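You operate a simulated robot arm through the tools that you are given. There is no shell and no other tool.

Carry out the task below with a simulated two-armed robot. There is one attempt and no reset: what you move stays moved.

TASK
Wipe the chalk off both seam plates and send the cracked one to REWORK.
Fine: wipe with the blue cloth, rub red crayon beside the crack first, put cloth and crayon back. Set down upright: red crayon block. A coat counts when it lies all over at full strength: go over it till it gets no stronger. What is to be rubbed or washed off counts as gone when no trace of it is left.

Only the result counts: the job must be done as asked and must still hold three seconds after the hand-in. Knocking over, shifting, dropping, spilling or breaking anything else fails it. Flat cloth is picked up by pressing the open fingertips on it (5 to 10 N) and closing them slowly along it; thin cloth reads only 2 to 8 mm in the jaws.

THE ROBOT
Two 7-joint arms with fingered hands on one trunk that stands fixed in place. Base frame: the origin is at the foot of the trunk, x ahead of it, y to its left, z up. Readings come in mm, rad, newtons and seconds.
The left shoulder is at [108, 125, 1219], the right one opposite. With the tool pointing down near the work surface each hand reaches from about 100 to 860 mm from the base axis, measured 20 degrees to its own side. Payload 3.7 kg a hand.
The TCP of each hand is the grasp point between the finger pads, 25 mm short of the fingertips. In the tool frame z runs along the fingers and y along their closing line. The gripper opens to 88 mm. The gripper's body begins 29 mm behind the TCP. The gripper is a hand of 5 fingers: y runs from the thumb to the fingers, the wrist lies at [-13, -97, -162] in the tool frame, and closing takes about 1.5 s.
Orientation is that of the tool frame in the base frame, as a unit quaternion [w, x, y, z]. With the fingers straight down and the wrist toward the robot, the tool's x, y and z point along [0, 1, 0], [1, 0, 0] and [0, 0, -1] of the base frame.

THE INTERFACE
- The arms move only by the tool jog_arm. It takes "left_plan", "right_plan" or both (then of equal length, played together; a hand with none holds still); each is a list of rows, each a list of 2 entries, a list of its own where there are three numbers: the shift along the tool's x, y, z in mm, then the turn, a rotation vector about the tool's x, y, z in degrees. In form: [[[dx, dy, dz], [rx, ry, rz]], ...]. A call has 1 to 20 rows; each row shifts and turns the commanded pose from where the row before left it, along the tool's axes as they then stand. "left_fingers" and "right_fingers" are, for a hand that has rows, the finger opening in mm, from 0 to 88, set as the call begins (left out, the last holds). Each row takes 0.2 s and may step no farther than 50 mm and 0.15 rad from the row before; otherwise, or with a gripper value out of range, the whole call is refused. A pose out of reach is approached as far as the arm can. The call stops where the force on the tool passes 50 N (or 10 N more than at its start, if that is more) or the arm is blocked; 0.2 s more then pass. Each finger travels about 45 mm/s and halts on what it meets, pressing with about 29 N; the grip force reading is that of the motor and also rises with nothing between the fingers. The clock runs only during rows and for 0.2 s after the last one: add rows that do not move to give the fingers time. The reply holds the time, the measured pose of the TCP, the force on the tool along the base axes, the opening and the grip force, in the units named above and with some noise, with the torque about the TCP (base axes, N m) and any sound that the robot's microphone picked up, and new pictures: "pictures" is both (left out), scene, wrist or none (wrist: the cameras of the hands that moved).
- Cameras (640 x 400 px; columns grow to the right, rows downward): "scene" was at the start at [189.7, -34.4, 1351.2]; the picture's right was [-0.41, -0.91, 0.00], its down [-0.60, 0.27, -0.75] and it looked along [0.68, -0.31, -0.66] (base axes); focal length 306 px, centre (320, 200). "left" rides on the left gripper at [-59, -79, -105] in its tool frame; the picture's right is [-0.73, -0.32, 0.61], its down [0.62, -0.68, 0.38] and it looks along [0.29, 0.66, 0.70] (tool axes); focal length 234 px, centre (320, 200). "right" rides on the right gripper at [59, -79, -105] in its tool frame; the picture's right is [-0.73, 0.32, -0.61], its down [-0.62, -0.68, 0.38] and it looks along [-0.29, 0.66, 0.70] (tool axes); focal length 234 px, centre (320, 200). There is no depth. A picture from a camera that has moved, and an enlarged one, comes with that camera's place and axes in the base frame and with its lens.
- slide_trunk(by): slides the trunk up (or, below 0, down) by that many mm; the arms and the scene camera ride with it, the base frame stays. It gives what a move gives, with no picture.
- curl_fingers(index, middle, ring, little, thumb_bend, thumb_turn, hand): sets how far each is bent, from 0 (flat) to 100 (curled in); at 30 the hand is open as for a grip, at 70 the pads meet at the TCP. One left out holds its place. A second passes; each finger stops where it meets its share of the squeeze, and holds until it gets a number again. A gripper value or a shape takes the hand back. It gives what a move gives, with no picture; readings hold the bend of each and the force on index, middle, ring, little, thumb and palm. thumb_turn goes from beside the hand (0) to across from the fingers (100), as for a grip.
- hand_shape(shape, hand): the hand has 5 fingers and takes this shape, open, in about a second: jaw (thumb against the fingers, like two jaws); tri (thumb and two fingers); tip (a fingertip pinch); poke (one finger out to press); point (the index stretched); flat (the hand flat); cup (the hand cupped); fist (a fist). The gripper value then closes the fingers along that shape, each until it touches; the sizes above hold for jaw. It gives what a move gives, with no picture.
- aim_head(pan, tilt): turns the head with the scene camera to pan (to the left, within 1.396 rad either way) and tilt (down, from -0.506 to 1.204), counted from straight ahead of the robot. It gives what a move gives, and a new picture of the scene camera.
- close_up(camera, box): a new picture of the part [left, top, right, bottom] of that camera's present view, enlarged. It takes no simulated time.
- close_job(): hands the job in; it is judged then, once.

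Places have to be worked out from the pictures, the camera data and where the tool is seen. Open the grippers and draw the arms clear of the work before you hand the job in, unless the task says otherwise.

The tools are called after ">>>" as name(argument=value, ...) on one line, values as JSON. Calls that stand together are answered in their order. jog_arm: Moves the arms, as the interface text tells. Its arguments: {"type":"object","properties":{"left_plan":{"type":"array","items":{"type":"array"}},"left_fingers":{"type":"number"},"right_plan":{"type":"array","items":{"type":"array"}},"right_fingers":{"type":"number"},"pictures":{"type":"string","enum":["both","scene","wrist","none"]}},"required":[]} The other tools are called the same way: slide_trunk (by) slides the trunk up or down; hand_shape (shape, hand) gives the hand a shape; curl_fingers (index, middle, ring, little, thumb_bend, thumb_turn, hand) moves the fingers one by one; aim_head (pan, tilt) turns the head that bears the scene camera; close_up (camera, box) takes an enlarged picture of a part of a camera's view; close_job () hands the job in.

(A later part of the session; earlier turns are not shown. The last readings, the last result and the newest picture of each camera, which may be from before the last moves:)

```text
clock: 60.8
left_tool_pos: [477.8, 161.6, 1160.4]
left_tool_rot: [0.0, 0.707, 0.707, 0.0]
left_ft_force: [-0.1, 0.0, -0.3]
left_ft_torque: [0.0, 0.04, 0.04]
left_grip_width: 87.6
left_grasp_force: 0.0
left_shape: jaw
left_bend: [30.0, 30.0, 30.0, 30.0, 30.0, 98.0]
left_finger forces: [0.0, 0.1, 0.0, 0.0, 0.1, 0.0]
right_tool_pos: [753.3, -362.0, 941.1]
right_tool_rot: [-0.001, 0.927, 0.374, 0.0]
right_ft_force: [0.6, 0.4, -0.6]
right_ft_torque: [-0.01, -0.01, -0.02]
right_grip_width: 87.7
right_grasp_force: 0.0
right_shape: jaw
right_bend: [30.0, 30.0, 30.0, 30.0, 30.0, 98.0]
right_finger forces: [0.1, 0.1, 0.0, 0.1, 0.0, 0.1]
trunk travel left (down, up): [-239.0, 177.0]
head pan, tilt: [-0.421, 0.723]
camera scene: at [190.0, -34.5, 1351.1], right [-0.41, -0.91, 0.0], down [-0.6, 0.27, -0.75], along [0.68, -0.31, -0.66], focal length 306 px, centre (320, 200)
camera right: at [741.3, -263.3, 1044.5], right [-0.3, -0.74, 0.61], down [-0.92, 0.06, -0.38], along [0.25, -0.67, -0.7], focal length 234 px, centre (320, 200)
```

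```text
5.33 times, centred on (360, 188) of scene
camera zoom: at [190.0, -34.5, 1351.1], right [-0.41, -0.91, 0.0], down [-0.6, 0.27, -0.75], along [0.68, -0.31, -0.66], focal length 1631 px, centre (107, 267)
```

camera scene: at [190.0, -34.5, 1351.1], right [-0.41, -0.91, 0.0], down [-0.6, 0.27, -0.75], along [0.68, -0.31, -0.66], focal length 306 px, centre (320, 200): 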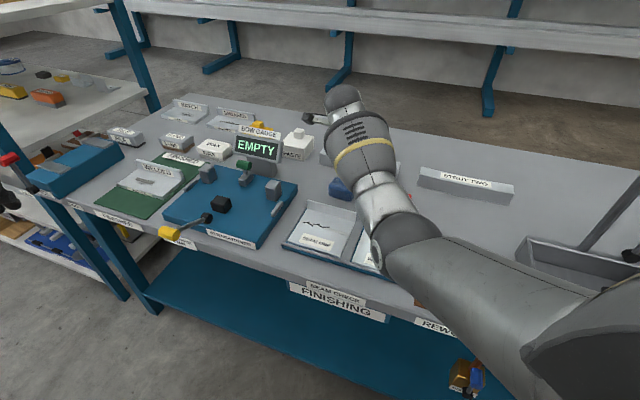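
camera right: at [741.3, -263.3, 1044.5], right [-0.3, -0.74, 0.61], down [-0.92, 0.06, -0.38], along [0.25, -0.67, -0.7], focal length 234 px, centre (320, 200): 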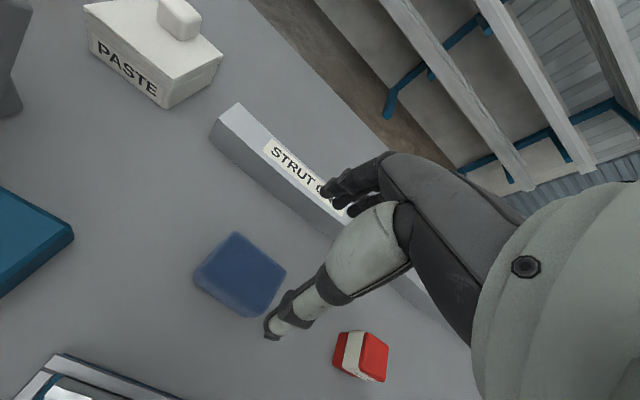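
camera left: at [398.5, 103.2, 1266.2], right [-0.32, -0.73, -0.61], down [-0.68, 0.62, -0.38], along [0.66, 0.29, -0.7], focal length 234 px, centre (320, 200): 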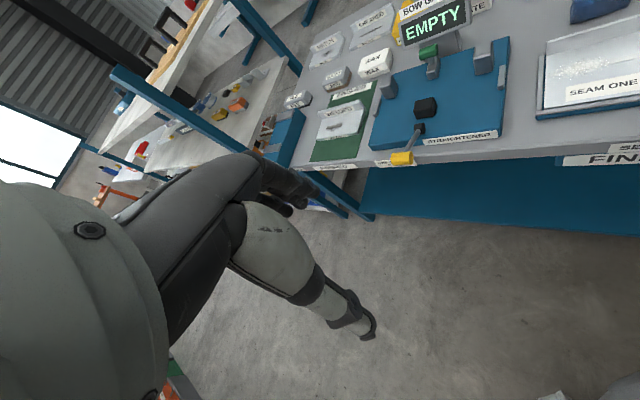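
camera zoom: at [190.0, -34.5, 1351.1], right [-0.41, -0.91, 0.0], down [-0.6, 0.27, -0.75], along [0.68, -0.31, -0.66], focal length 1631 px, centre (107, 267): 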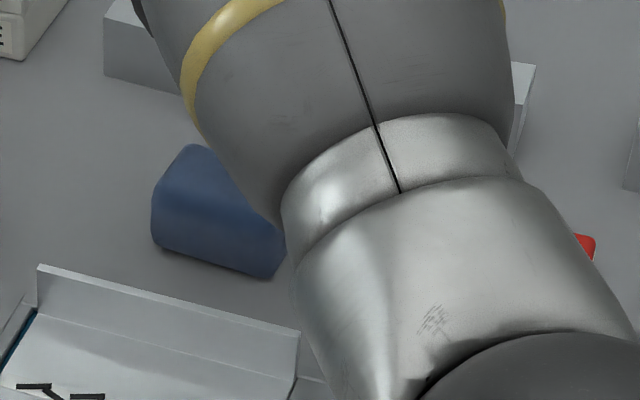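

The cloth is back within a few mm of its old place. Now I look closely at the crayon from both cameras.

>>> close_up(camera="right", box=[310, 310, 410, 400])

>>> close_up(camera="left", box=[540, 0, 640, 90])

```text
4.44 times, centred on (360, 355) of right
camera zoom: at [741.3, -263.3, 1044.5], right [-0.3, -0.74, 0.61], down [-0.92, 0.06, -0.38], along [0.25, -0.67, -0.7], focal length 1041 px, centre (142, -489)
```

zoom: 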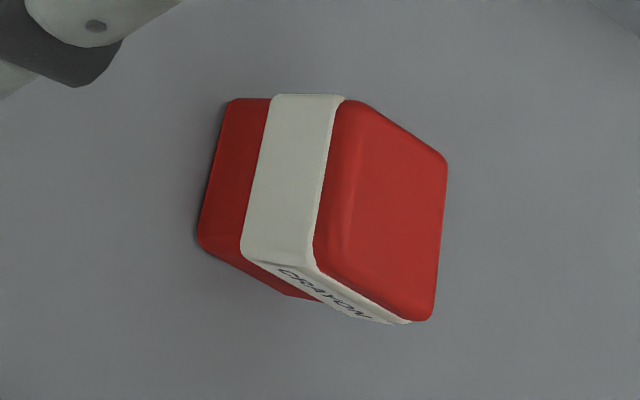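

```text
4.44 times, centred on (590, 45) of left
camera zoom: at [398.5, 103.2, 1266.4], right [-0.32, -0.73, -0.61], down [-0.68, 0.62, -0.38], along [0.66, 0.29, -0.7], focal length 1041 px, centre (-880, 889)
```

zoom: 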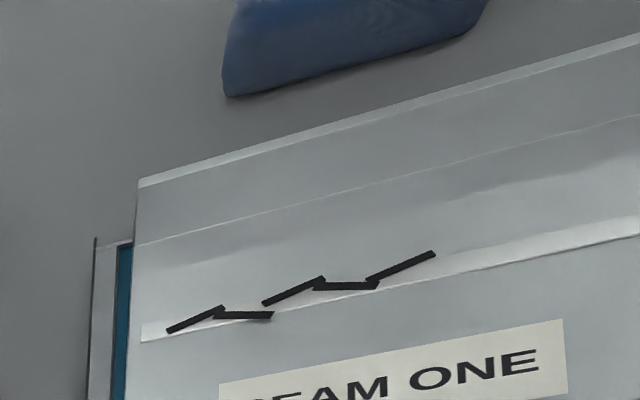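

The crayon measures about 35×36×40 mm, centred near (630,-468). I turn the hand 90° again (so later rubbing clears the flange) and move above the crayon.

>>> jog_arm(right_plan=[[[0, 0, 0], [0, 0, -8.2]], [[0, 0, 0], [0, 0, -8.2]], [[0, 0, 0], [0, 0, -8.2]], [[0, 0, 0], [0, 0, -8.2]], [[0, 0, 0], [0, 0, -8.2]], [[0, 0, 0], [0, 0, -8.2]], [[0, 0, 0], [0, 0, -8.2]], [[0, 0, 0], [0, 0, -8.2]], [[0, 0, 0], [0, 0, -8.2]], [[0, 0, 0], [0, 0, -8.2]], [[0, 0, 0], [0, 0, -8.0]], [[2, -32.5, 0], [0, 0, 0]], [[2, -32.5, 0], [0, 0, 0]], [[2, -32.5, 0], [0, 0, 0]], [[2, -32.5, 0], [0, 0, 0]], [[2, -32.5, 0], [0, 0, 0]], [[0, 0, 0], [0, 0, 0]]], pictures="both")

>>> close_up(camera="right", box=[180, 180, 400, 370])

>>> close_up(camera="scene", box=[310, 150, 430, 225])

```text
clock: 64.4
left_tool_pos: [478.7, 161.9, 1159.5]
left_tool_rot: [0.0, 0.707, 0.707, 0.001]
left_ft_force: [-0.3, 0.1, 0.7]
left_ft_torque: [0.01, 0.0, -0.01]
left_grip_width: 87.8
left_grasp_force: 0.0
left_shape: jaw
left_bend: [30.0, 30.0, 30.0, 30.0, 30.0, 98.0]
left_finger forces: [0.0, 0.1, 0.0, 0.0, 0.0, 0.0]
right_tool_pos: [628.9, -468.3, 942.5]
right_tool_rot: [-0.001, 0.39, 0.921, 0.0]
right_ft_force: [0.1, -1.3, -0.4]
right_ft_torque: [-0.01, 0.04, -0.02]
right_grip_width: 87.9
right_grasp_force: 0.1
right_shape: jaw
right_bend: [30.0, 30.0, 30.0, 30.0, 30.0, 98.0]
right_finger forces: [0.0, 0.0, 0.0, 0.0, 0.0, 0.0]
trunk travel left (down, up): [-239.0, 177.0]
head pan, tilt: [-0.421, 0.723]
camera scene: at [189.9, -34.3, 1351.1], right [-0.41, -0.91, 0.0], down [-0.6, 0.27, -0.75], along [0.68, -0.31, -0.66], focal length 306 px, centre (320, 200)
camera right: at [531.7, -480.0, 1046.5], right [0.74, -0.3, 0.61], down [-0.06, -0.92, -0.38], along [0.67, 0.25, -0.7], focal length 234 px, centre (320, 200)
```

scene: 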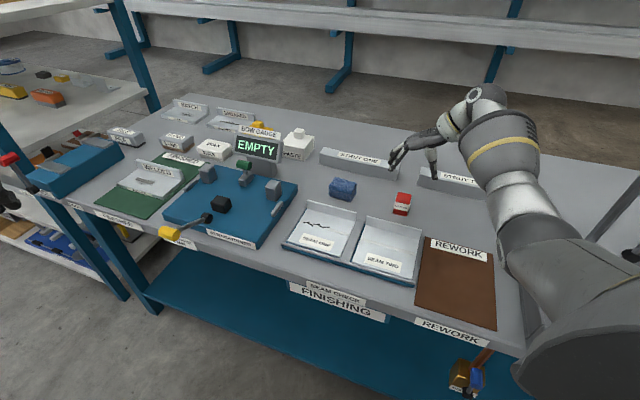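
right: 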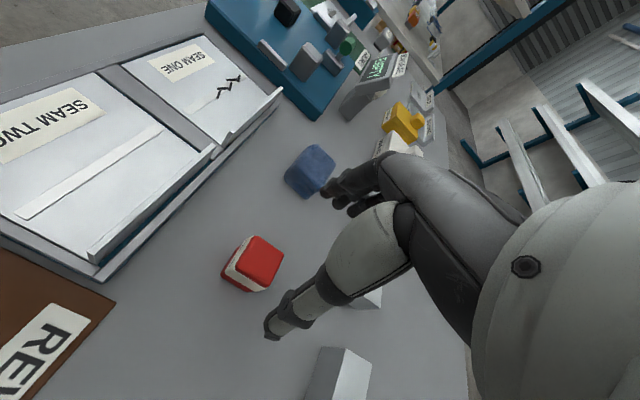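

```text
2.11 times, centred on (290, 275) of right
camera zoom: at [531.7, -480.0, 1046.5], right [0.74, -0.3, 0.61], down [-0.06, -0.92, -0.38], along [0.67, 0.25, -0.7], focal length 493 px, centre (383, 42)
```

zoom: 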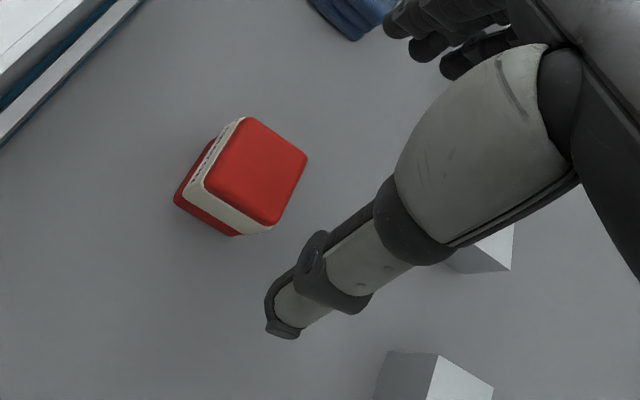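

```text
5.33 times, centred on (370, 188) of scene
camera zoom: at [189.9, -34.3, 1351.1], right [-0.41, -0.91, 0.0], down [-0.6, 0.27, -0.75], along [0.68, -0.31, -0.66], focal length 1631 px, centre (53, 267)
```

zoom: 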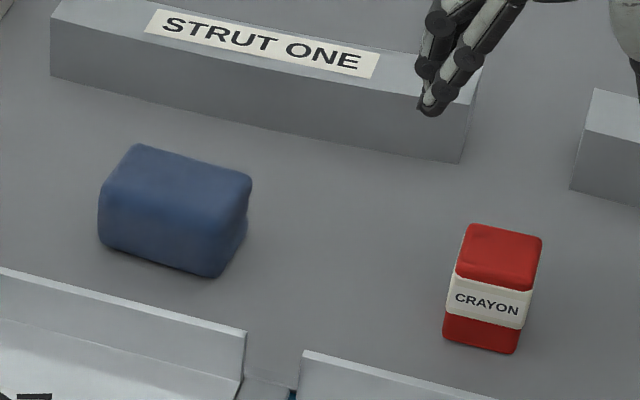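

The crayon seems about 4 mm off toward the fingers' side; I correct that and lower to just above the gripping height.

>>> jog_arm(right_plan=[[[0.5, 3.5, 25], [0, 0, 0]], [[0, 0, 25], [0, 0, 0]], [[0, 0, 20], [0, 0, 0]], [[0, 0, 15], [0, 0, 0]], [[0, 0, 0], [0, 0, 0]]], pictures="wrist")

>>> close_up(camera="right", box=[180, 160, 420, 360])

>>> close_up(camera="scene", box=[350, 150, 450, 230])

```text
clock: 65.6
left_tool_pos: [478.2, 161.9, 1160.0]
left_tool_rot: [0.0, 0.707, 0.707, 0.0]
left_ft_force: [-0.2, 0.4, 1.1]
left_ft_torque: [-0.01, 0.0, 0.01]
left_grip_width: 87.8
left_grasp_force: 0.0
left_shape: jaw
left_bend: [30.0, 30.0, 30.0, 30.0, 30.0, 98.0]
left_finger forces: [0.0, 0.0, 0.0, 0.0, 0.0, 0.1]
right_tool_pos: [631.3, -464.4, 855.8]
right_tool_rot: [-0.001, 0.391, 0.92, 0.0]
right_ft_force: [0.4, 0.5, 0.2]
right_ft_torque: [-0.02, 0.04, -0.01]
right_grip_width: 87.5
right_grasp_force: 0.1
right_shape: jaw
right_bend: [30.0, 30.0, 30.0, 30.0, 30.0, 98.0]
right_finger forces: [0.1, 0.1, 0.1, 0.0, 0.0, 0.1]
trunk travel left (down, up): [-239.0, 177.0]
head pan, tilt: [-0.421, 0.723]
camera right: at [533.4, -475.8, 959.6], right [0.74, -0.3, 0.61], down [-0.06, -0.92, -0.38], along [0.67, 0.25, -0.7], focal length 234 px, centre (320, 200)
```

right: 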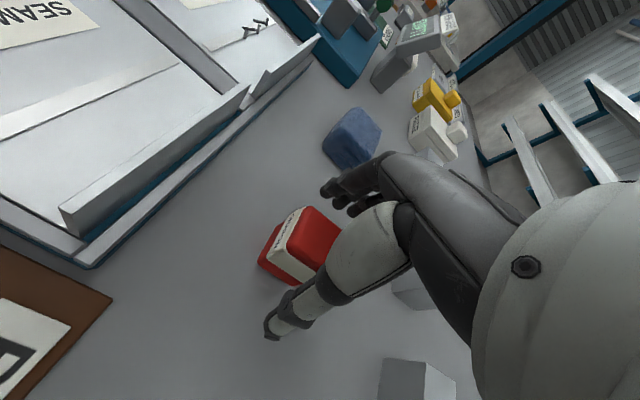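

```text
2.00 times, centred on (300, 260) of right
camera zoom: at [533.4, -475.8, 959.6], right [0.74, -0.3, 0.61], down [-0.06, -0.92, -0.38], along [0.67, 0.25, -0.7], focal length 468 px, centre (360, 80)
```

zoom: 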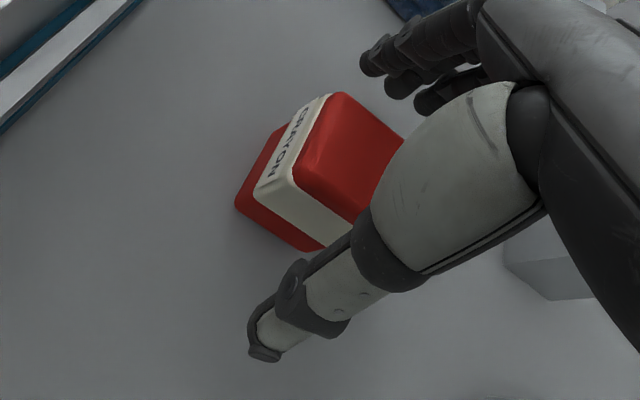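

```text
5.00 times, centred on (400, 190) of scene
camera zoom: at [189.7, -34.4, 1351.2], right [-0.41, -0.91, 0.0], down [-0.6, 0.27, -0.75], along [0.68, -0.31, -0.66], focal length 1529 px, centre (-80, 250)
```

zoom: 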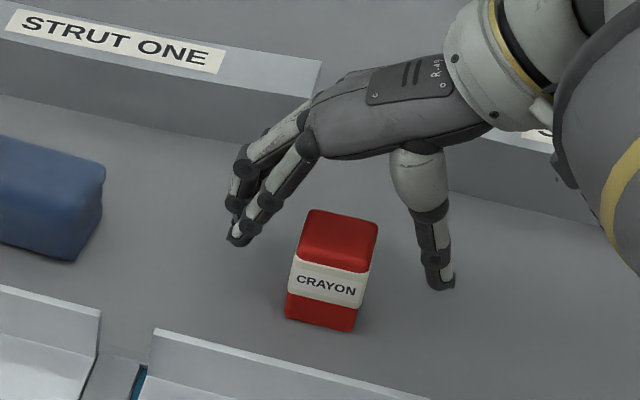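

Estimates from the views agree within several mm; I nudge 4 mm deeper and 2 mm toward the fingers, then lower to z≈832 with fingertips about 10 mm above the table.

>>> jog_arm(right_plan=[[[-4, 2, 0], [0, 0, 0]], [[0, 0, 8], [0, 0, 0]], [[0, 0, 8], [0, 0, 0]], [[0, 0, 7], [0, 0, 0]], [[0, 0, 0], [0, 0, 0]]], pictures="wrist")

>>> close_up(camera="scene", box=[360, 160, 440, 220])

```text
clock: 66.8
left_tool_pos: [476.2, 161.7, 1160.4]
left_tool_rot: [-0.001, 0.707, 0.707, -0.001]
left_ft_force: [0.2, 0.0, -0.7]
left_ft_torque: [-0.01, 0.0, 0.0]
left_grip_width: 87.9
left_grasp_force: 0.1
left_shape: jaw
left_bend: [30.0, 30.0, 30.0, 30.0, 30.0, 98.0]
left_finger forces: [0.1, 0.0, 0.1, 0.1, 0.0, 0.1]
right_tool_pos: [635.9, -465.8, 834.0]
right_tool_rot: [0.0, 0.391, 0.921, 0.0]
right_ft_force: [0.0, 0.5, -0.7]
right_ft_torque: [0.05, 0.0, -0.01]
right_grip_width: 87.5
right_grasp_force: 0.1
right_shape: jaw
right_bend: [30.0, 30.0, 30.0, 30.0, 30.0, 98.0]
right_finger forces: [0.1, 0.0, 0.0, 0.0, 0.0, 0.0]
trunk travel left (down, up): [-239.0, 177.0]
head pan, tilt: [-0.421, 0.723]
camera right: at [538.6, -477.1, 937.3], right [0.74, -0.3, 0.61], down [-0.06, -0.92, -0.38], along [0.67, 0.25, -0.7], focal length 234 px, centre (320, 200)
```

right: 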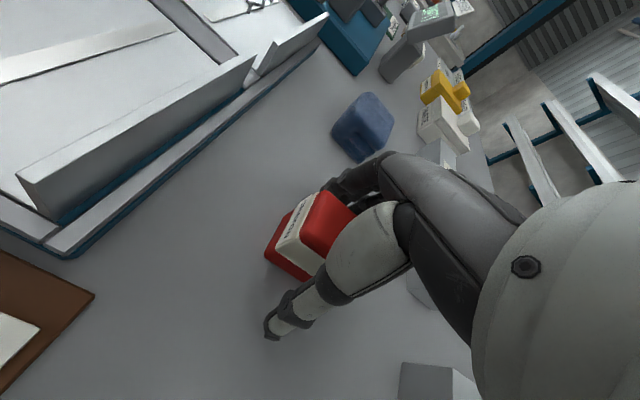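

```text
6.67 times, centred on (400, 190) of scene
camera zoom: at [189.7, -34.4, 1351.2], right [-0.41, -0.91, 0.0], down [-0.6, 0.27, -0.75], along [0.68, -0.31, -0.66], focal length 2038 px, centre (-213, 267)
```

zoom: 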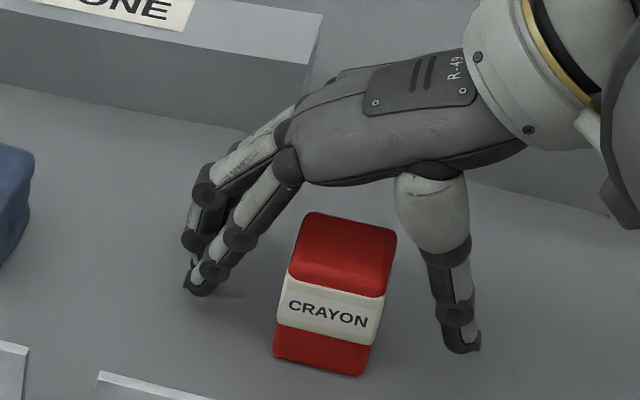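

In the scene view the crayon base now sits exactly midway between index and thumb tips. I close the hand on it.

>>> jog_arm(right_plan=[[[0, 0, 0], [0, 0, 0]], [[0, 0, 0], [0, 0, 0]], [[0, 0, 0], [0, 0, 0]], [[0, 0, 0], [0, 0, 0]], [[0, 0, 0], [0, 0, 0]], [[0, 0, 0], [0, 0, 0]], [[0, 0, 0], [0, 0, 0]], [[0, 0, 0], [0, 0, 0]]], right_fingers=20, pictures="wrist")

>>> close_up(camera="scene", box=[360, 160, 440, 220])

```text
clock: 68.6
left_tool_pos: [477.5, 161.4, 1159.1]
left_tool_rot: [0.0, 0.707, 0.707, 0.0]
left_ft_force: [0.1, 0.3, 0.1]
left_ft_torque: [-0.01, 0.0, 0.0]
left_grip_width: 87.6
left_grasp_force: 0.0
left_shape: jaw
left_bend: [30.0, 30.0, 30.0, 30.0, 30.0, 98.0]
left_finger forces: [0.0, 0.0, 0.0, 0.1, 0.0, 0.0]
right_tool_pos: [635.8, -465.1, 833.6]
right_tool_rot: [0.0, 0.391, 0.92, 0.0]
right_ft_force: [0.3, 0.0, 0.0]
right_ft_torque: [0.01, -0.01, -0.01]
right_grip_width: 30.7
right_grasp_force: 29.1
right_shape: jaw
right_bend: [74.0, 51.0, 57.0, 54.0, 74.0, 100.0]
right_finger forces: [16.1, 8.9, 0.0, 0.0, 25.1, 0.0]
trunk travel left (down, up): [-239.0, 177.0]
head pan, tilt: [-0.421, 0.723]
camera right: at [538.6, -477.1, 937.4], right [0.74, -0.3, 0.61], down [-0.06, -0.92, -0.38], along [0.67, 0.25, -0.7], focal length 234 px, centre (320, 200)
```

right: 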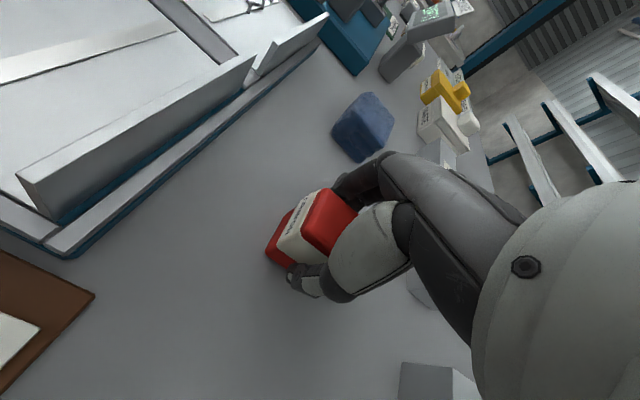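

```text
6.67 times, centred on (400, 190) of scene
camera zoom: at [189.8, -34.5, 1351.2], right [-0.41, -0.91, 0.0], down [-0.6, 0.27, -0.75], along [0.68, -0.31, -0.66], focal length 2038 px, centre (-213, 267)
```

zoom: 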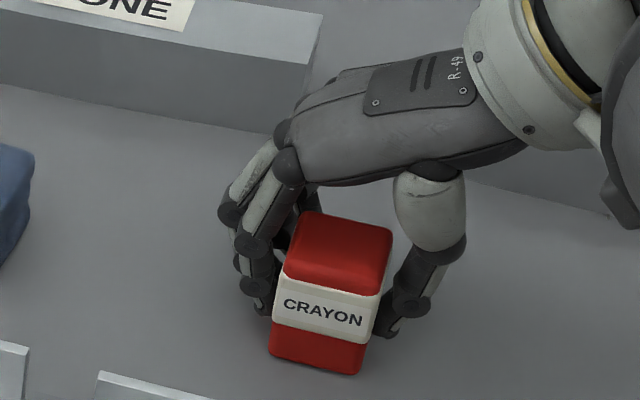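

Index, middle and thumb hold the crayon (25 N). I lift it to 915 mm and check that it stays upright.

>>> jog_arm(right_plan=[[[0, 0, -6], [0, 0, 0]], [[0, 0, -15], [0, 0, 0]], [[0, 0, -30], [0, 0, 0]], [[0, 0, -35], [0, 0, 0]], [[0, 0, 0], [0, 0, 0]]], pictures="none")

>>> close_up(camera="scene", box=[360, 130, 460, 205])

>>> close_up(camera="scene", box=[280, 198, 360, 260])

```text
clock: 69.8
left_tool_pos: [478.0, 161.8, 1159.0]
left_tool_rot: [0.0, 0.707, 0.707, 0.0]
left_ft_force: [0.0, -0.3, -0.1]
left_ft_torque: [0.01, 0.01, 0.02]
left_grip_width: 87.8
left_grasp_force: 0.1
left_shape: jaw
left_bend: [30.0, 30.0, 30.0, 30.0, 30.0, 98.0]
left_finger forces: [0.0, 0.0, 0.1, 0.1, 0.0, 0.1]
right_tool_pos: [635.1, -466.2, 916.7]
right_tool_rot: [0.0, 0.391, 0.92, 0.0]
right_ft_force: [0.5, 0.0, -1.2]
right_ft_torque: [-0.01, -0.01, 0.03]
right_grip_width: 30.6
right_grasp_force: 28.9
right_shape: jaw
right_bend: [74.0, 51.0, 57.0, 54.0, 74.0, 100.0]
right_finger forces: [16.3, 9.0, 0.0, 0.0, 25.1, 0.1]
trunk travel left (down, up): [-239.0, 177.0]
head pan, tilt: [-0.421, 0.723]
```

```text
5.33 times, centred on (410, 168) of scene
camera zoom: at [190.1, -34.6, 1351.1], right [-0.41, -0.91, 0.0], down [-0.6, 0.27, -0.75], along [0.68, -0.31, -0.66], focal length 1631 px, centre (-160, 373)
```

zoom: 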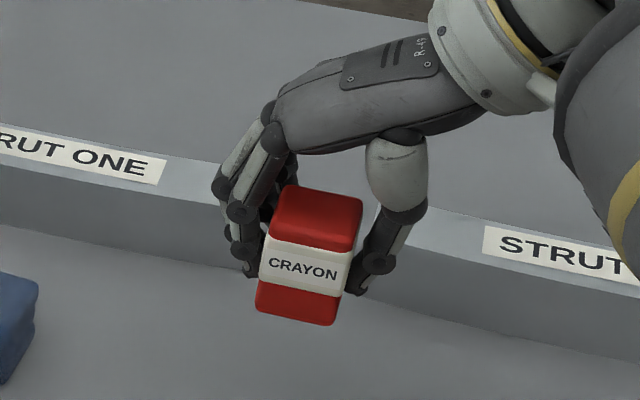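

```text
6.45 times, centred on (320, 229) of scene
camera zoom: at [190.1, -34.6, 1351.1], right [-0.41, -0.91, 0.0], down [-0.6, 0.27, -0.75], along [0.68, -0.31, -0.66], focal length 1973 px, centre (320, 13)
```

zoom: 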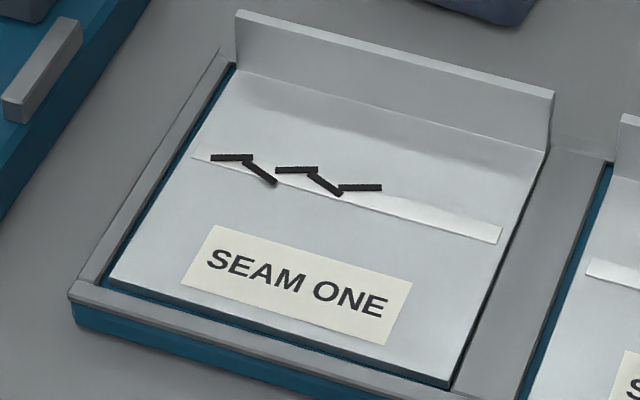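

The crayon hangs upright. I carry it over to the cracked seam (u≈-310, v≈617), staying above the flange, and lower to about 15 mm above contact.

>>> jog_arm(right_plan=[[[26.7, 29.4, 0], [0, 0, 0]], [[26.7, 29.4, 0], [0, 0, 0]], [[26.7, 29.4, 0], [0, 0, 0]], [[26.7, 29.4, 0], [0, 0, 0]], [[26.7, 29.4, 0], [0, 0, 0]], [[26.7, 29.4, 0], [0, 0, 0]], [[0, 0, 25], [0, 0, 0]], [[0, 0, 24], [0, 0, 0]], [[0, 0, 0], [0, 0, 0]]], pictures="both")

>>> close_up(camera="scene", box=[270, 180, 370, 260])

>>> close_up(camera="left", box=[530, 10, 640, 110])

```text
clock: 71.8
left_tool_pos: [477.3, 160.6, 1159.8]
left_tool_rot: [0.0, 0.707, 0.707, 0.0]
left_ft_force: [-0.2, 0.3, 0.6]
left_ft_torque: [-0.01, 0.01, 0.02]
left_grip_width: 87.9
left_grasp_force: 0.1
left_shape: jaw
left_bend: [30.0, 30.0, 30.0, 30.0, 30.0, 98.0]
left_finger forces: [0.1, 0.0, 0.0, 0.0, 0.1, 0.1]
right_tool_pos: [652.3, -227.6, 871.0]
right_tool_rot: [0.0, 0.391, 0.92, 0.0]
right_ft_force: [0.5, -0.4, -1.2]
right_ft_torque: [0.02, 0.01, -0.01]
right_grip_width: 30.9
right_grasp_force: 29.2
right_shape: jaw
right_bend: [74.0, 51.0, 57.0, 54.0, 74.0, 100.0]
right_finger forces: [16.2, 8.9, 0.1, 0.1, 25.1, 0.0]
trunk travel left (down, up): [-239.0, 177.0]
head pan, tilt: [-0.421, 0.723]
camera scene: at [189.7, -34.5, 1351.2], right [-0.41, -0.91, 0.0], down [-0.6, 0.27, -0.75], along [0.68, -0.31, -0.66], focal length 306 px, centre (320, 200)
camera right: at [554.9, -238.8, 974.4], right [0.74, -0.3, 0.61], down [-0.06, -0.92, -0.38], along [0.67, 0.25, -0.7], focal length 234 px, centre (320, 200)
```

scene: 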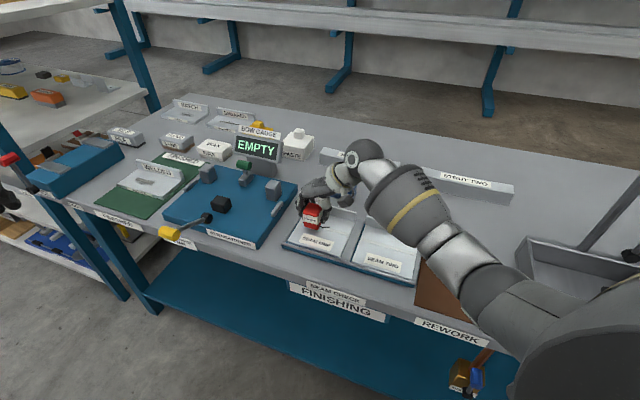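
right: 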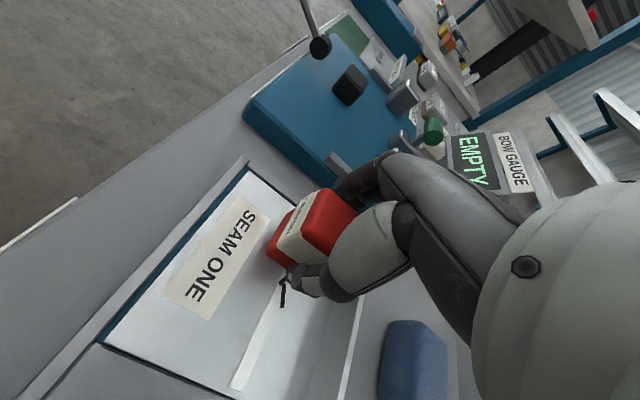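

```text
5.00 times, centred on (320, 220) of scene
camera zoom: at [189.7, -34.5, 1351.2], right [-0.41, -0.91, 0.0], down [-0.6, 0.27, -0.75], along [0.68, -0.31, -0.66], focal length 1529 px, centre (320, 100)
```

zoom: 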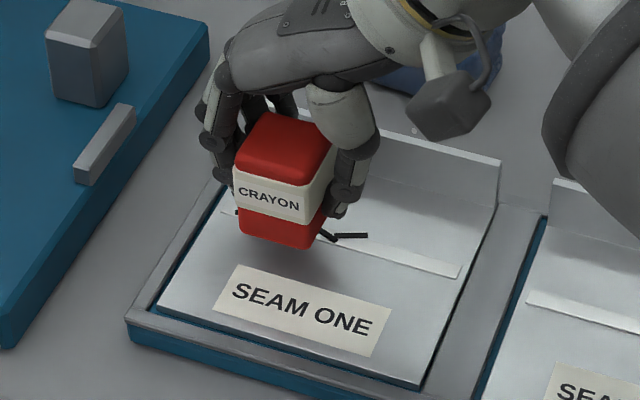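

```text
4.00 times, centred on (585, 60) of left
camera zoom: at [398.3, 103.2, 1266.6], right [-0.32, -0.73, -0.61], down [-0.68, 0.62, -0.38], along [0.66, 0.29, -0.7], focal length 937 px, centre (-740, 760)
```

zoom: 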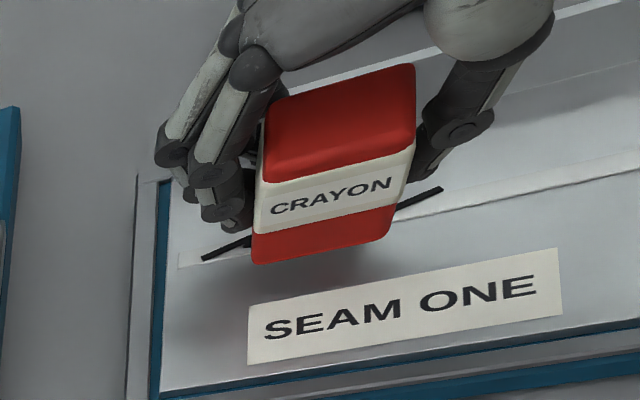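

The crayon is 19 mm above the plate, just in front of the seam at the crack. I lower it gently to contact.

>>> jog_arm(right_plan=[[[0, 0, 8], [0, 0, 0]], [[0, 0, 7], [0, 0, 0]], [[0, 0, 2], [0, 0, 0]], [[0, 0, 1.5], [0, 0, 0]], [[0, 0, 1], [0, 0, 0]], [[0, 0, 0], [0, 0, 0]]], pictures="none")

```text
clock: 73.2
left_tool_pos: [476.9, 162.1, 1160.5]
left_tool_rot: [-0.001, 0.707, 0.708, 0.0]
left_ft_force: [-0.4, 0.5, 0.4]
left_ft_torque: [-0.01, 0.0, 0.0]
left_grip_width: 88.0
left_grasp_force: 0.1
left_shape: jaw
left_bend: [30.0, 30.0, 30.0, 30.0, 30.0, 98.0]
left_finger forces: [0.0, 0.0, 0.2, 0.1, 0.0, 0.0]
right_tool_pos: [652.0, -226.3, 852.9]
right_tool_rot: [0.001, 0.391, 0.92, 0.0]
right_ft_force: [0.5, -0.4, 6.5]
right_ft_torque: [0.04, -0.1, -0.02]
right_grip_width: 30.9
right_grasp_force: 28.9
right_shape: jaw
right_bend: [74.0, 51.0, 57.0, 54.0, 74.0, 100.0]
right_finger forces: [16.6, 9.1, 0.1, 0.1, 25.9, 0.0]
trunk travel left (down, up): [-239.0, 177.0]
head pan, tilt: [-0.421, 0.723]
```

Contact at 6.5 N. I make a first short stroke pair along the crack and then look at what mark it leaves.

>>> jog_arm(right_plan=[[[0, 6, 0.5], [0, 0, 0]], [[0, 6, 0], [0, 0, 0]], [[0, 6, 0], [0, 0, 0]], [[0, -6, 0], [0, 0, 0]], [[0, -6, 0], [0, 0, 0]], [[0, -6, 0], [0, 0, 0]], [[0, -6, 0], [0, 0, 0]], [[0, -6, 0], [0, 0, 0]], [[0, -6, 0], [0, 0, 0]], [[0, -6, 0], [0, 0, 0]], [[0, 0, -6], [0, 0, 0]], [[10, -30, -30], [0, 0, 0]], [[0, -40, -20], [0, 0, 0]], [[0, 0, 0], [0, 0, 0]]], pictures="none")

>>> close_up(camera="scene", box=[280, 198, 360, 260])

>>> close_up(camera="left", box=[540, 20, 640, 110])

```text
clock: 76.2
left_tool_pos: [476.7, 161.1, 1159.0]
left_tool_rot: [-0.001, 0.707, 0.707, 0.0]
left_ft_force: [0.7, -0.5, 0.2]
left_ft_torque: [-0.01, 0.03, -0.01]
left_grip_width: 88.1
left_grasp_force: 0.2
left_shape: jaw
left_bend: [30.0, 30.0, 30.0, 30.0, 30.0, 98.0]
left_finger forces: [0.0, 0.0, 0.0, 0.1, 0.0, 0.0]
right_tool_pos: [578.8, -283.3, 906.0]
right_tool_rot: [-0.002, 0.39, 0.921, 0.0]
right_ft_force: [-1.0, -0.4, 0.5]
right_ft_torque: [-0.02, 0.02, 0.01]
right_grip_width: 31.6
right_grasp_force: 28.2
right_shape: jaw
right_bend: [74.0, 50.0, 57.0, 54.0, 75.0, 100.0]
right_finger forces: [16.7, 9.3, 0.0, 0.1, 25.9, 0.1]
trunk travel left (down, up): [-239.0, 177.0]
head pan, tilt: [-0.421, 0.723]
```

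```text
6.45 times, centred on (320, 229) of scene
camera zoom: at [190.1, -34.3, 1351.0], right [-0.41, -0.91, 0.0], down [-0.6, 0.27, -0.75], along [0.68, -0.31, -0.66], focal length 1973 px, centre (320, 13)
```

zoom: 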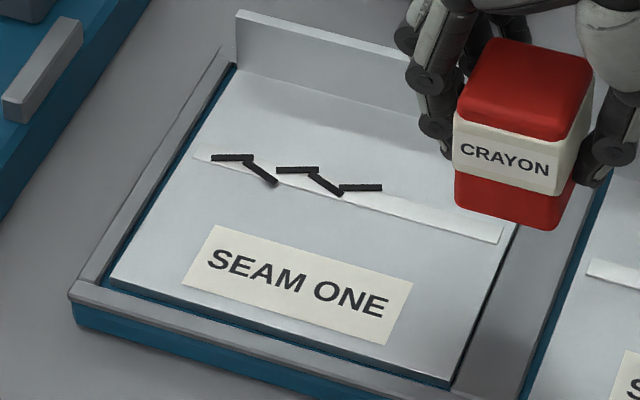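

```text
4.44 times, centred on (590, 65) of left
camera zoom: at [398.7, 103.3, 1266.3], right [-0.32, -0.73, -0.61], down [-0.68, 0.62, -0.38], along [0.66, 0.29, -0.7], focal length 1041 px, centre (-880, 800)
```

zoom: 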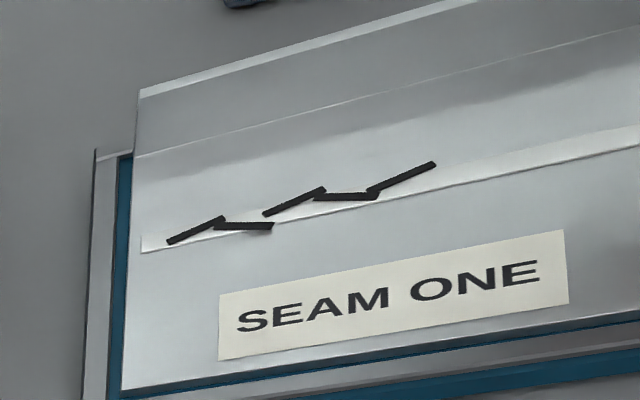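

No red mark at all: at that spot the crayon was probably riding on the raised bead and crack (z 852.9). I try again 10 mm nearer the front, on the flat metal between seam and label.

>>> jog_arm(right_plan=[[[0, 30, 0], [0, 0, 0]], [[0, 30, 0], [0, 0, 0]], [[0, 31, 0], [0, 0, 0]], [[0, 0, 25], [0, 0, 0]], [[0, 0, 25], [0, 0, 0]], [[0, 0, 2], [0, 0, 0]], [[0, 0, 2], [0, 0, 0]], [[0, 0, 1], [0, 0, 0]], [[0, 0, 0], [0, 0, 0]]], pictures="none")

>>> close_up(camera="left", box=[540, 20, 640, 110])

```text
clock: 78.2
left_tool_pos: [477.2, 161.9, 1159.6]
left_tool_rot: [0.001, 0.707, 0.708, 0.0]
left_ft_force: [0.5, -0.1, 0.7]
left_ft_torque: [-0.02, -0.01, -0.04]
left_grip_width: 88.0
left_grasp_force: 0.0
left_shape: jaw
left_bend: [30.0, 30.0, 30.0, 30.0, 30.0, 98.0]
left_finger forces: [0.1, 0.1, 0.0, 0.0, 0.0, 0.0]
right_tool_pos: [643.8, -220.7, 853.8]
right_tool_rot: [0.001, 0.391, 0.92, 0.001]
right_ft_force: [-1.2, -0.5, 5.1]
right_ft_torque: [0.07, -0.03, -0.01]
right_grip_width: 31.5
right_grasp_force: 28.9
right_shape: jaw
right_bend: [74.0, 50.0, 57.0, 54.0, 75.0, 100.0]
right_finger forces: [16.3, 9.1, 0.0, 0.0, 26.9, 0.0]
trunk travel left (down, up): [-239.0, 177.0]
head pan, tilt: [-0.421, 0.723]
```

```text
4.44 times, centred on (590, 65) of left
camera zoom: at [397.6, 103.4, 1266.9], right [-0.32, -0.73, -0.61], down [-0.68, 0.62, -0.38], along [0.66, 0.29, -0.7], focal length 1041 px, centre (-880, 800)
```

zoom: 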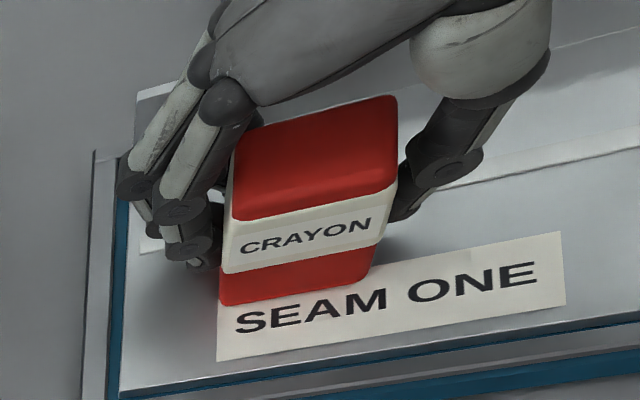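

Light contact (5 N), with the crayon just touching the label's rear edge. I press slightly more and rub along u, then look.

>>> jog_arm(right_plan=[[[0, 5, 1.5], [0, 0, 0]], [[0, 6, 0.5], [0, 0, 0]], [[0, 6, 0], [0, 0, 0]], [[0, -6, 0], [0, 0, 0]], [[0, -6, 0], [0, 0, 0]], [[0, -6, 0], [0, 0, 0]], [[0, -6, 0], [0, 0, 0]], [[0, -6, 0], [0, 0, 0]], [[0, -6, 0], [0, 0, 0]]], pictures="none")

>>> close_up(camera="left", box=[540, 20, 640, 110])

>>> close_up(camera="scene", box=[280, 198, 360, 260])

```text
clock: 80.2
left_tool_pos: [475.9, 163.2, 1159.7]
left_tool_rot: [0.002, 0.707, 0.707, 0.001]
left_ft_force: [0.5, 0.4, 0.7]
left_ft_torque: [-0.01, 0.01, 0.01]
left_grip_width: 87.5
left_grasp_force: 0.2
left_shape: jaw
left_bend: [30.0, 30.0, 30.0, 30.0, 30.0, 98.0]
left_finger forces: [0.0, 0.0, 0.1, 0.0, 0.0, 0.1]
right_tool_pos: [628.9, -233.8, 851.7]
right_tool_rot: [0.001, 0.39, 0.921, 0.001]
right_ft_force: [4.4, 3.9, 18.5]
right_ft_torque: [0.22, -0.29, 0.03]
right_grip_width: 32.5
right_grasp_force: 29.0
right_shape: jaw
right_bend: [74.0, 49.0, 57.0, 54.0, 76.0, 100.0]
right_finger forces: [19.2, 11.8, 0.0, 0.0, 25.7, 0.0]
trunk travel left (down, up): [-239.0, 177.0]
head pan, tilt: [-0.421, 0.723]
```

```text
4.44 times, centred on (590, 65) of left
camera zoom: at [396.9, 104.1, 1267.2], right [-0.32, -0.73, -0.61], down [-0.68, 0.62, -0.38], along [0.66, 0.29, -0.7], focal length 1041 px, centre (-880, 800)
```

zoom: 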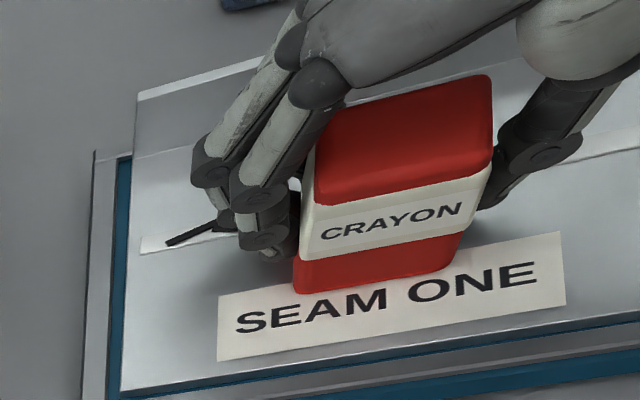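

```text
6.45 times, centred on (320, 229) of scene
camera zoom: at [188.2, -33.5, 1351.6], right [-0.41, -0.91, 0.0], down [-0.6, 0.27, -0.75], along [0.69, -0.31, -0.66], focal length 1973 px, centre (320, 13)
```

zoom: 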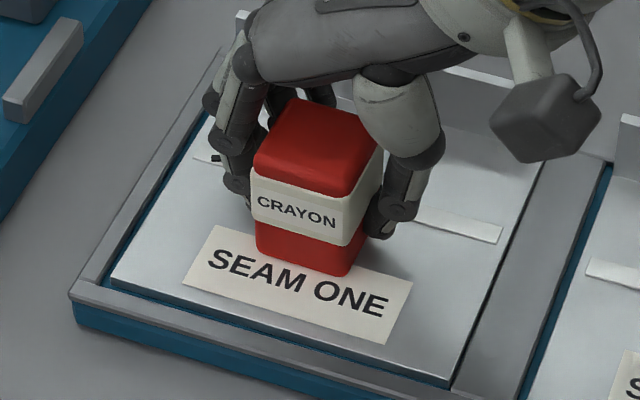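

No mark at the front side either, even at 18 N, so the marking place must be elsewhere beside the crack. I lift and try the seam just right of the crack.

>>> jog_arm(right_plan=[[[0, 0, -8], [0, 0, 0]], [[-12, -18, 0], [0, 0, 0]], [[-12, -18, 0], [0, 0, 0]], [[0, 0, 3], [0, 0, 0]], [[0, 0, 2], [0, 0, 0]], [[0, 0, 1], [0, 0, 0]], [[0, 0, 0], [0, 0, 0]]], pictures="none")

>>> close_up(camera="scene", box=[280, 198, 360, 260])

```text
clock: 81.8
left_tool_pos: [477.4, 161.9, 1159.1]
left_tool_rot: [-0.001, 0.707, 0.707, 0.0]
left_ft_force: [0.2, 0.3, 0.3]
left_ft_torque: [0.03, 0.0, 0.01]
left_grip_width: 87.6
left_grasp_force: 0.0
left_shape: jaw
left_bend: [30.0, 30.0, 30.0, 30.0, 30.0, 98.0]
left_finger forces: [0.0, 0.0, 0.1, 0.1, 0.1, 0.0]
right_tool_pos: [620.6, -277.0, 852.3]
right_tool_rot: [0.0, 0.391, 0.92, 0.001]
right_ft_force: [-0.4, -0.2, 2.2]
right_ft_torque: [0.05, -0.02, -0.01]
right_grip_width: 32.3
right_grasp_force: 28.8
right_shape: jaw
right_bend: [74.0, 49.0, 57.0, 54.0, 76.0, 100.0]
right_finger forces: [16.7, 9.4, 0.0, 0.2, 26.5, 0.1]
trunk travel left (down, up): [-239.0, 177.0]
head pan, tilt: [-0.421, 0.723]
```

```text
6.45 times, centred on (320, 229) of scene
camera zoom: at [189.4, -34.3, 1351.3], right [-0.41, -0.91, 0.0], down [-0.6, 0.27, -0.75], along [0.68, -0.31, -0.66], focal length 1973 px, centre (320, 13)
```

zoom: 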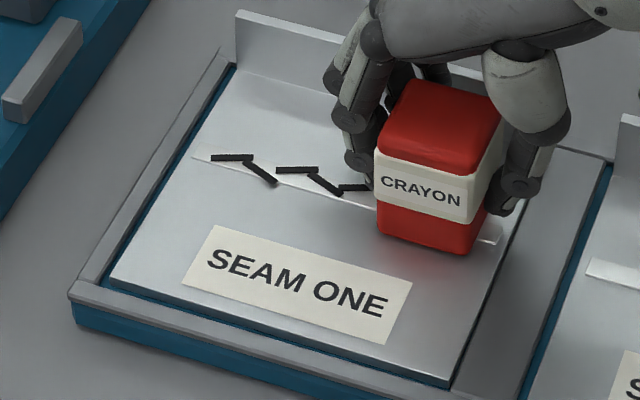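

Light contact (2 N) right of the crack. I press 1.5 mm more and rub a small pattern here.

>>> jog_arm(right_plan=[[[0, 0, 1], [0, 0, 0]], [[0, 6, 0.5], [0, 0, 0]], [[0, 6, 0], [0, 0, 0]], [[0, -6, 0], [0, 0, 0]], [[0, -6, 0], [0, 0, 0]], [[0, -6, 0], [0, 0, 0]], [[0, -5, 0], [0, 0, 0]], [[5, 0, 0], [0, 0, 0]], [[5, 0, 0], [0, 0, 0]], [[0, 6, 0], [0, 0, 0]], [[0, 6, 0], [0, 0, 0]], [[0, 0, 0], [0, 0, 0]]], pictures="none")

>>> jog_arm(right_plan=[[[0, 0, -10], [0, 0, 0]], [[0, -40, -20], [0, 0, 0]], [[0, -40, -10], [0, 0, 0]], [[0, -30, -10], [0, 0, 0]], [[0, 0, 0], [0, 0, 0]]], pictures="none")

>>> close_up(camera="scene", box=[280, 198, 360, 260])

>>> close_up(camera="left", box=[540, 20, 640, 110])

```text
clock: 84.4
left_tool_pos: [476.3, 162.7, 1160.1]
left_tool_rot: [0.0, 0.707, 0.707, 0.0]
left_ft_force: [0.6, 0.9, -0.5]
left_ft_torque: [0.0, -0.02, -0.01]
left_grip_width: 87.8
left_grasp_force: 0.1
left_shape: jaw
left_bend: [30.0, 30.0, 30.0, 30.0, 30.0, 98.0]
left_finger forces: [0.1, 0.0, 0.0, 0.0, 0.0, 0.0]
right_tool_pos: [612.7, -270.1, 851.9]
right_tool_rot: [0.0, 0.391, 0.92, 0.0]
right_ft_force: [-4.2, -2.8, 13.3]
right_ft_torque: [-0.01, 0.0, 0.02]
right_grip_width: 32.2
right_grasp_force: 29.6
right_shape: jaw
right_bend: [74.0, 50.0, 57.0, 56.0, 75.0, 100.0]
right_finger forces: [15.8, 9.4, 0.0, 0.1, 30.3, 0.1]
trunk travel left (down, up): [-239.0, 177.0]
head pan, tilt: [-0.421, 0.723]
```

```text
clock: 85.6
left_tool_pos: [477.7, 161.0, 1158.4]
left_tool_rot: [0.0, 0.707, 0.707, 0.0]
left_ft_force: [0.0, -0.1, 0.3]
left_ft_torque: [0.0, 0.02, -0.01]
left_grip_width: 87.8
left_grasp_force: 0.0
left_shape: jaw
left_bend: [30.0, 30.0, 30.0, 30.0, 30.0, 98.0]
left_finger forces: [0.0, 0.0, 0.0, 0.0, 0.0, 0.1]
right_tool_pos: [535.0, -345.9, 900.9]
right_tool_rot: [0.0, 0.391, 0.92, 0.0]
right_ft_force: [-0.4, -0.1, 0.1]
right_ft_torque: [-0.04, -0.01, 0.0]
right_grip_width: 32.0
right_grasp_force: 29.1
right_shape: jaw
right_bend: [74.0, 50.0, 57.0, 56.0, 76.0, 100.0]
right_finger forces: [16.6, 9.3, 0.1, 0.0, 25.8, 0.0]
trunk travel left (down, up): [-239.0, 177.0]
head pan, tilt: [-0.421, 0.723]
```

```text
6.45 times, centred on (320, 229) of scene
camera zoom: at [190.3, -34.5, 1351.0], right [-0.41, -0.91, 0.0], down [-0.6, 0.27, -0.75], along [0.68, -0.31, -0.66], focal length 1973 px, centre (320, 13)
```

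zoom: 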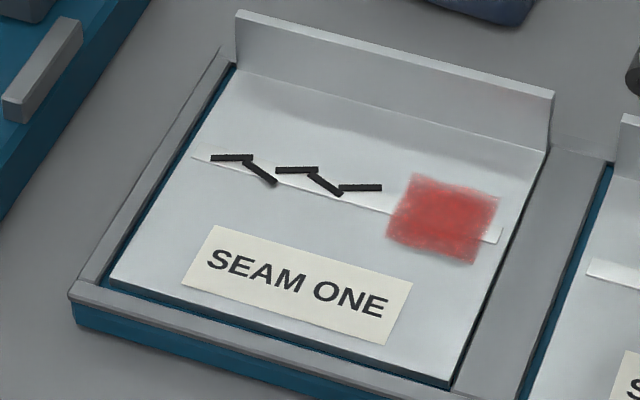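

```text
4.44 times, centred on (590, 65) of left
camera zoom: at [398.8, 103.2, 1266.2], right [-0.32, -0.73, -0.61], down [-0.68, 0.62, -0.38], along [0.66, 0.29, -0.7], focal length 1041 px, centre (-880, 800)
```

zoom: 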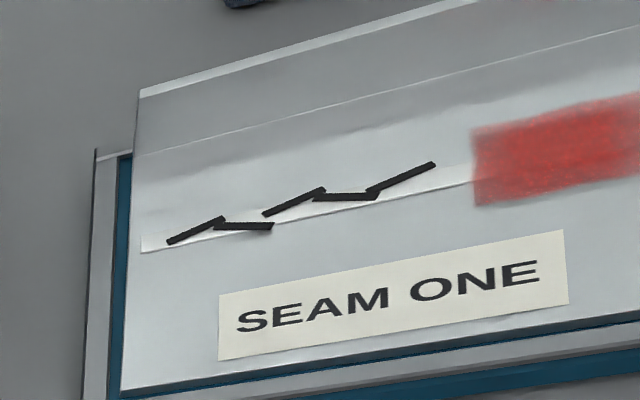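

A red patch appeared right of the crack, about 35×35 mm centred near u≈-252, v≈634: that is the marking zone. I return there and go over it repeatedly, varying depth, to reach full strength everywhere.

>>> jog_arm(right_plan=[[[-4, 36, 0], [0, 0, 0]], [[-4, 36, 0], [0, 0, 0]], [[-2, 36, 0], [0, 0, 0]], [[0, 0, 20], [0, 0, 0]], [[0, 0, 20], [0, 0, 0]], [[0, 0, 5], [0, 0, 0]], [[0, 0, 2], [0, 0, 0]], [[0, 0, 2], [0, 0, 0]], [[0, 0, 1], [0, 0, 0]], [[0, 0, 0], [0, 0, 0]]], pictures="none")

```text
clock: 87.8
left_tool_pos: [476.9, 162.0, 1159.7]
left_tool_rot: [0.0, 0.707, 0.707, 0.0]
left_ft_force: [-0.1, -0.4, 0.7]
left_ft_torque: [-0.02, 0.01, 0.0]
left_grip_width: 87.8
left_grasp_force: 0.0
left_shape: jaw
left_bend: [30.0, 30.0, 30.0, 30.0, 30.0, 98.0]
left_finger forces: [0.0, 0.1, 0.0, 0.0, 0.0, 0.0]
right_tool_pos: [620.3, -279.3, 852.2]
right_tool_rot: [0.001, 0.391, 0.92, 0.0]
right_ft_force: [-0.7, -0.9, 7.1]
right_ft_torque: [0.07, -0.1, 0.01]
right_grip_width: 32.1
right_grasp_force: 29.1
right_shape: jaw
right_bend: [74.0, 50.0, 57.0, 56.0, 76.0, 100.0]
right_finger forces: [16.4, 9.4, 0.0, 0.4, 26.7, 0.1]
trunk travel left (down, up): [-239.0, 177.0]
head pan, tilt: [-0.421, 0.723]
```

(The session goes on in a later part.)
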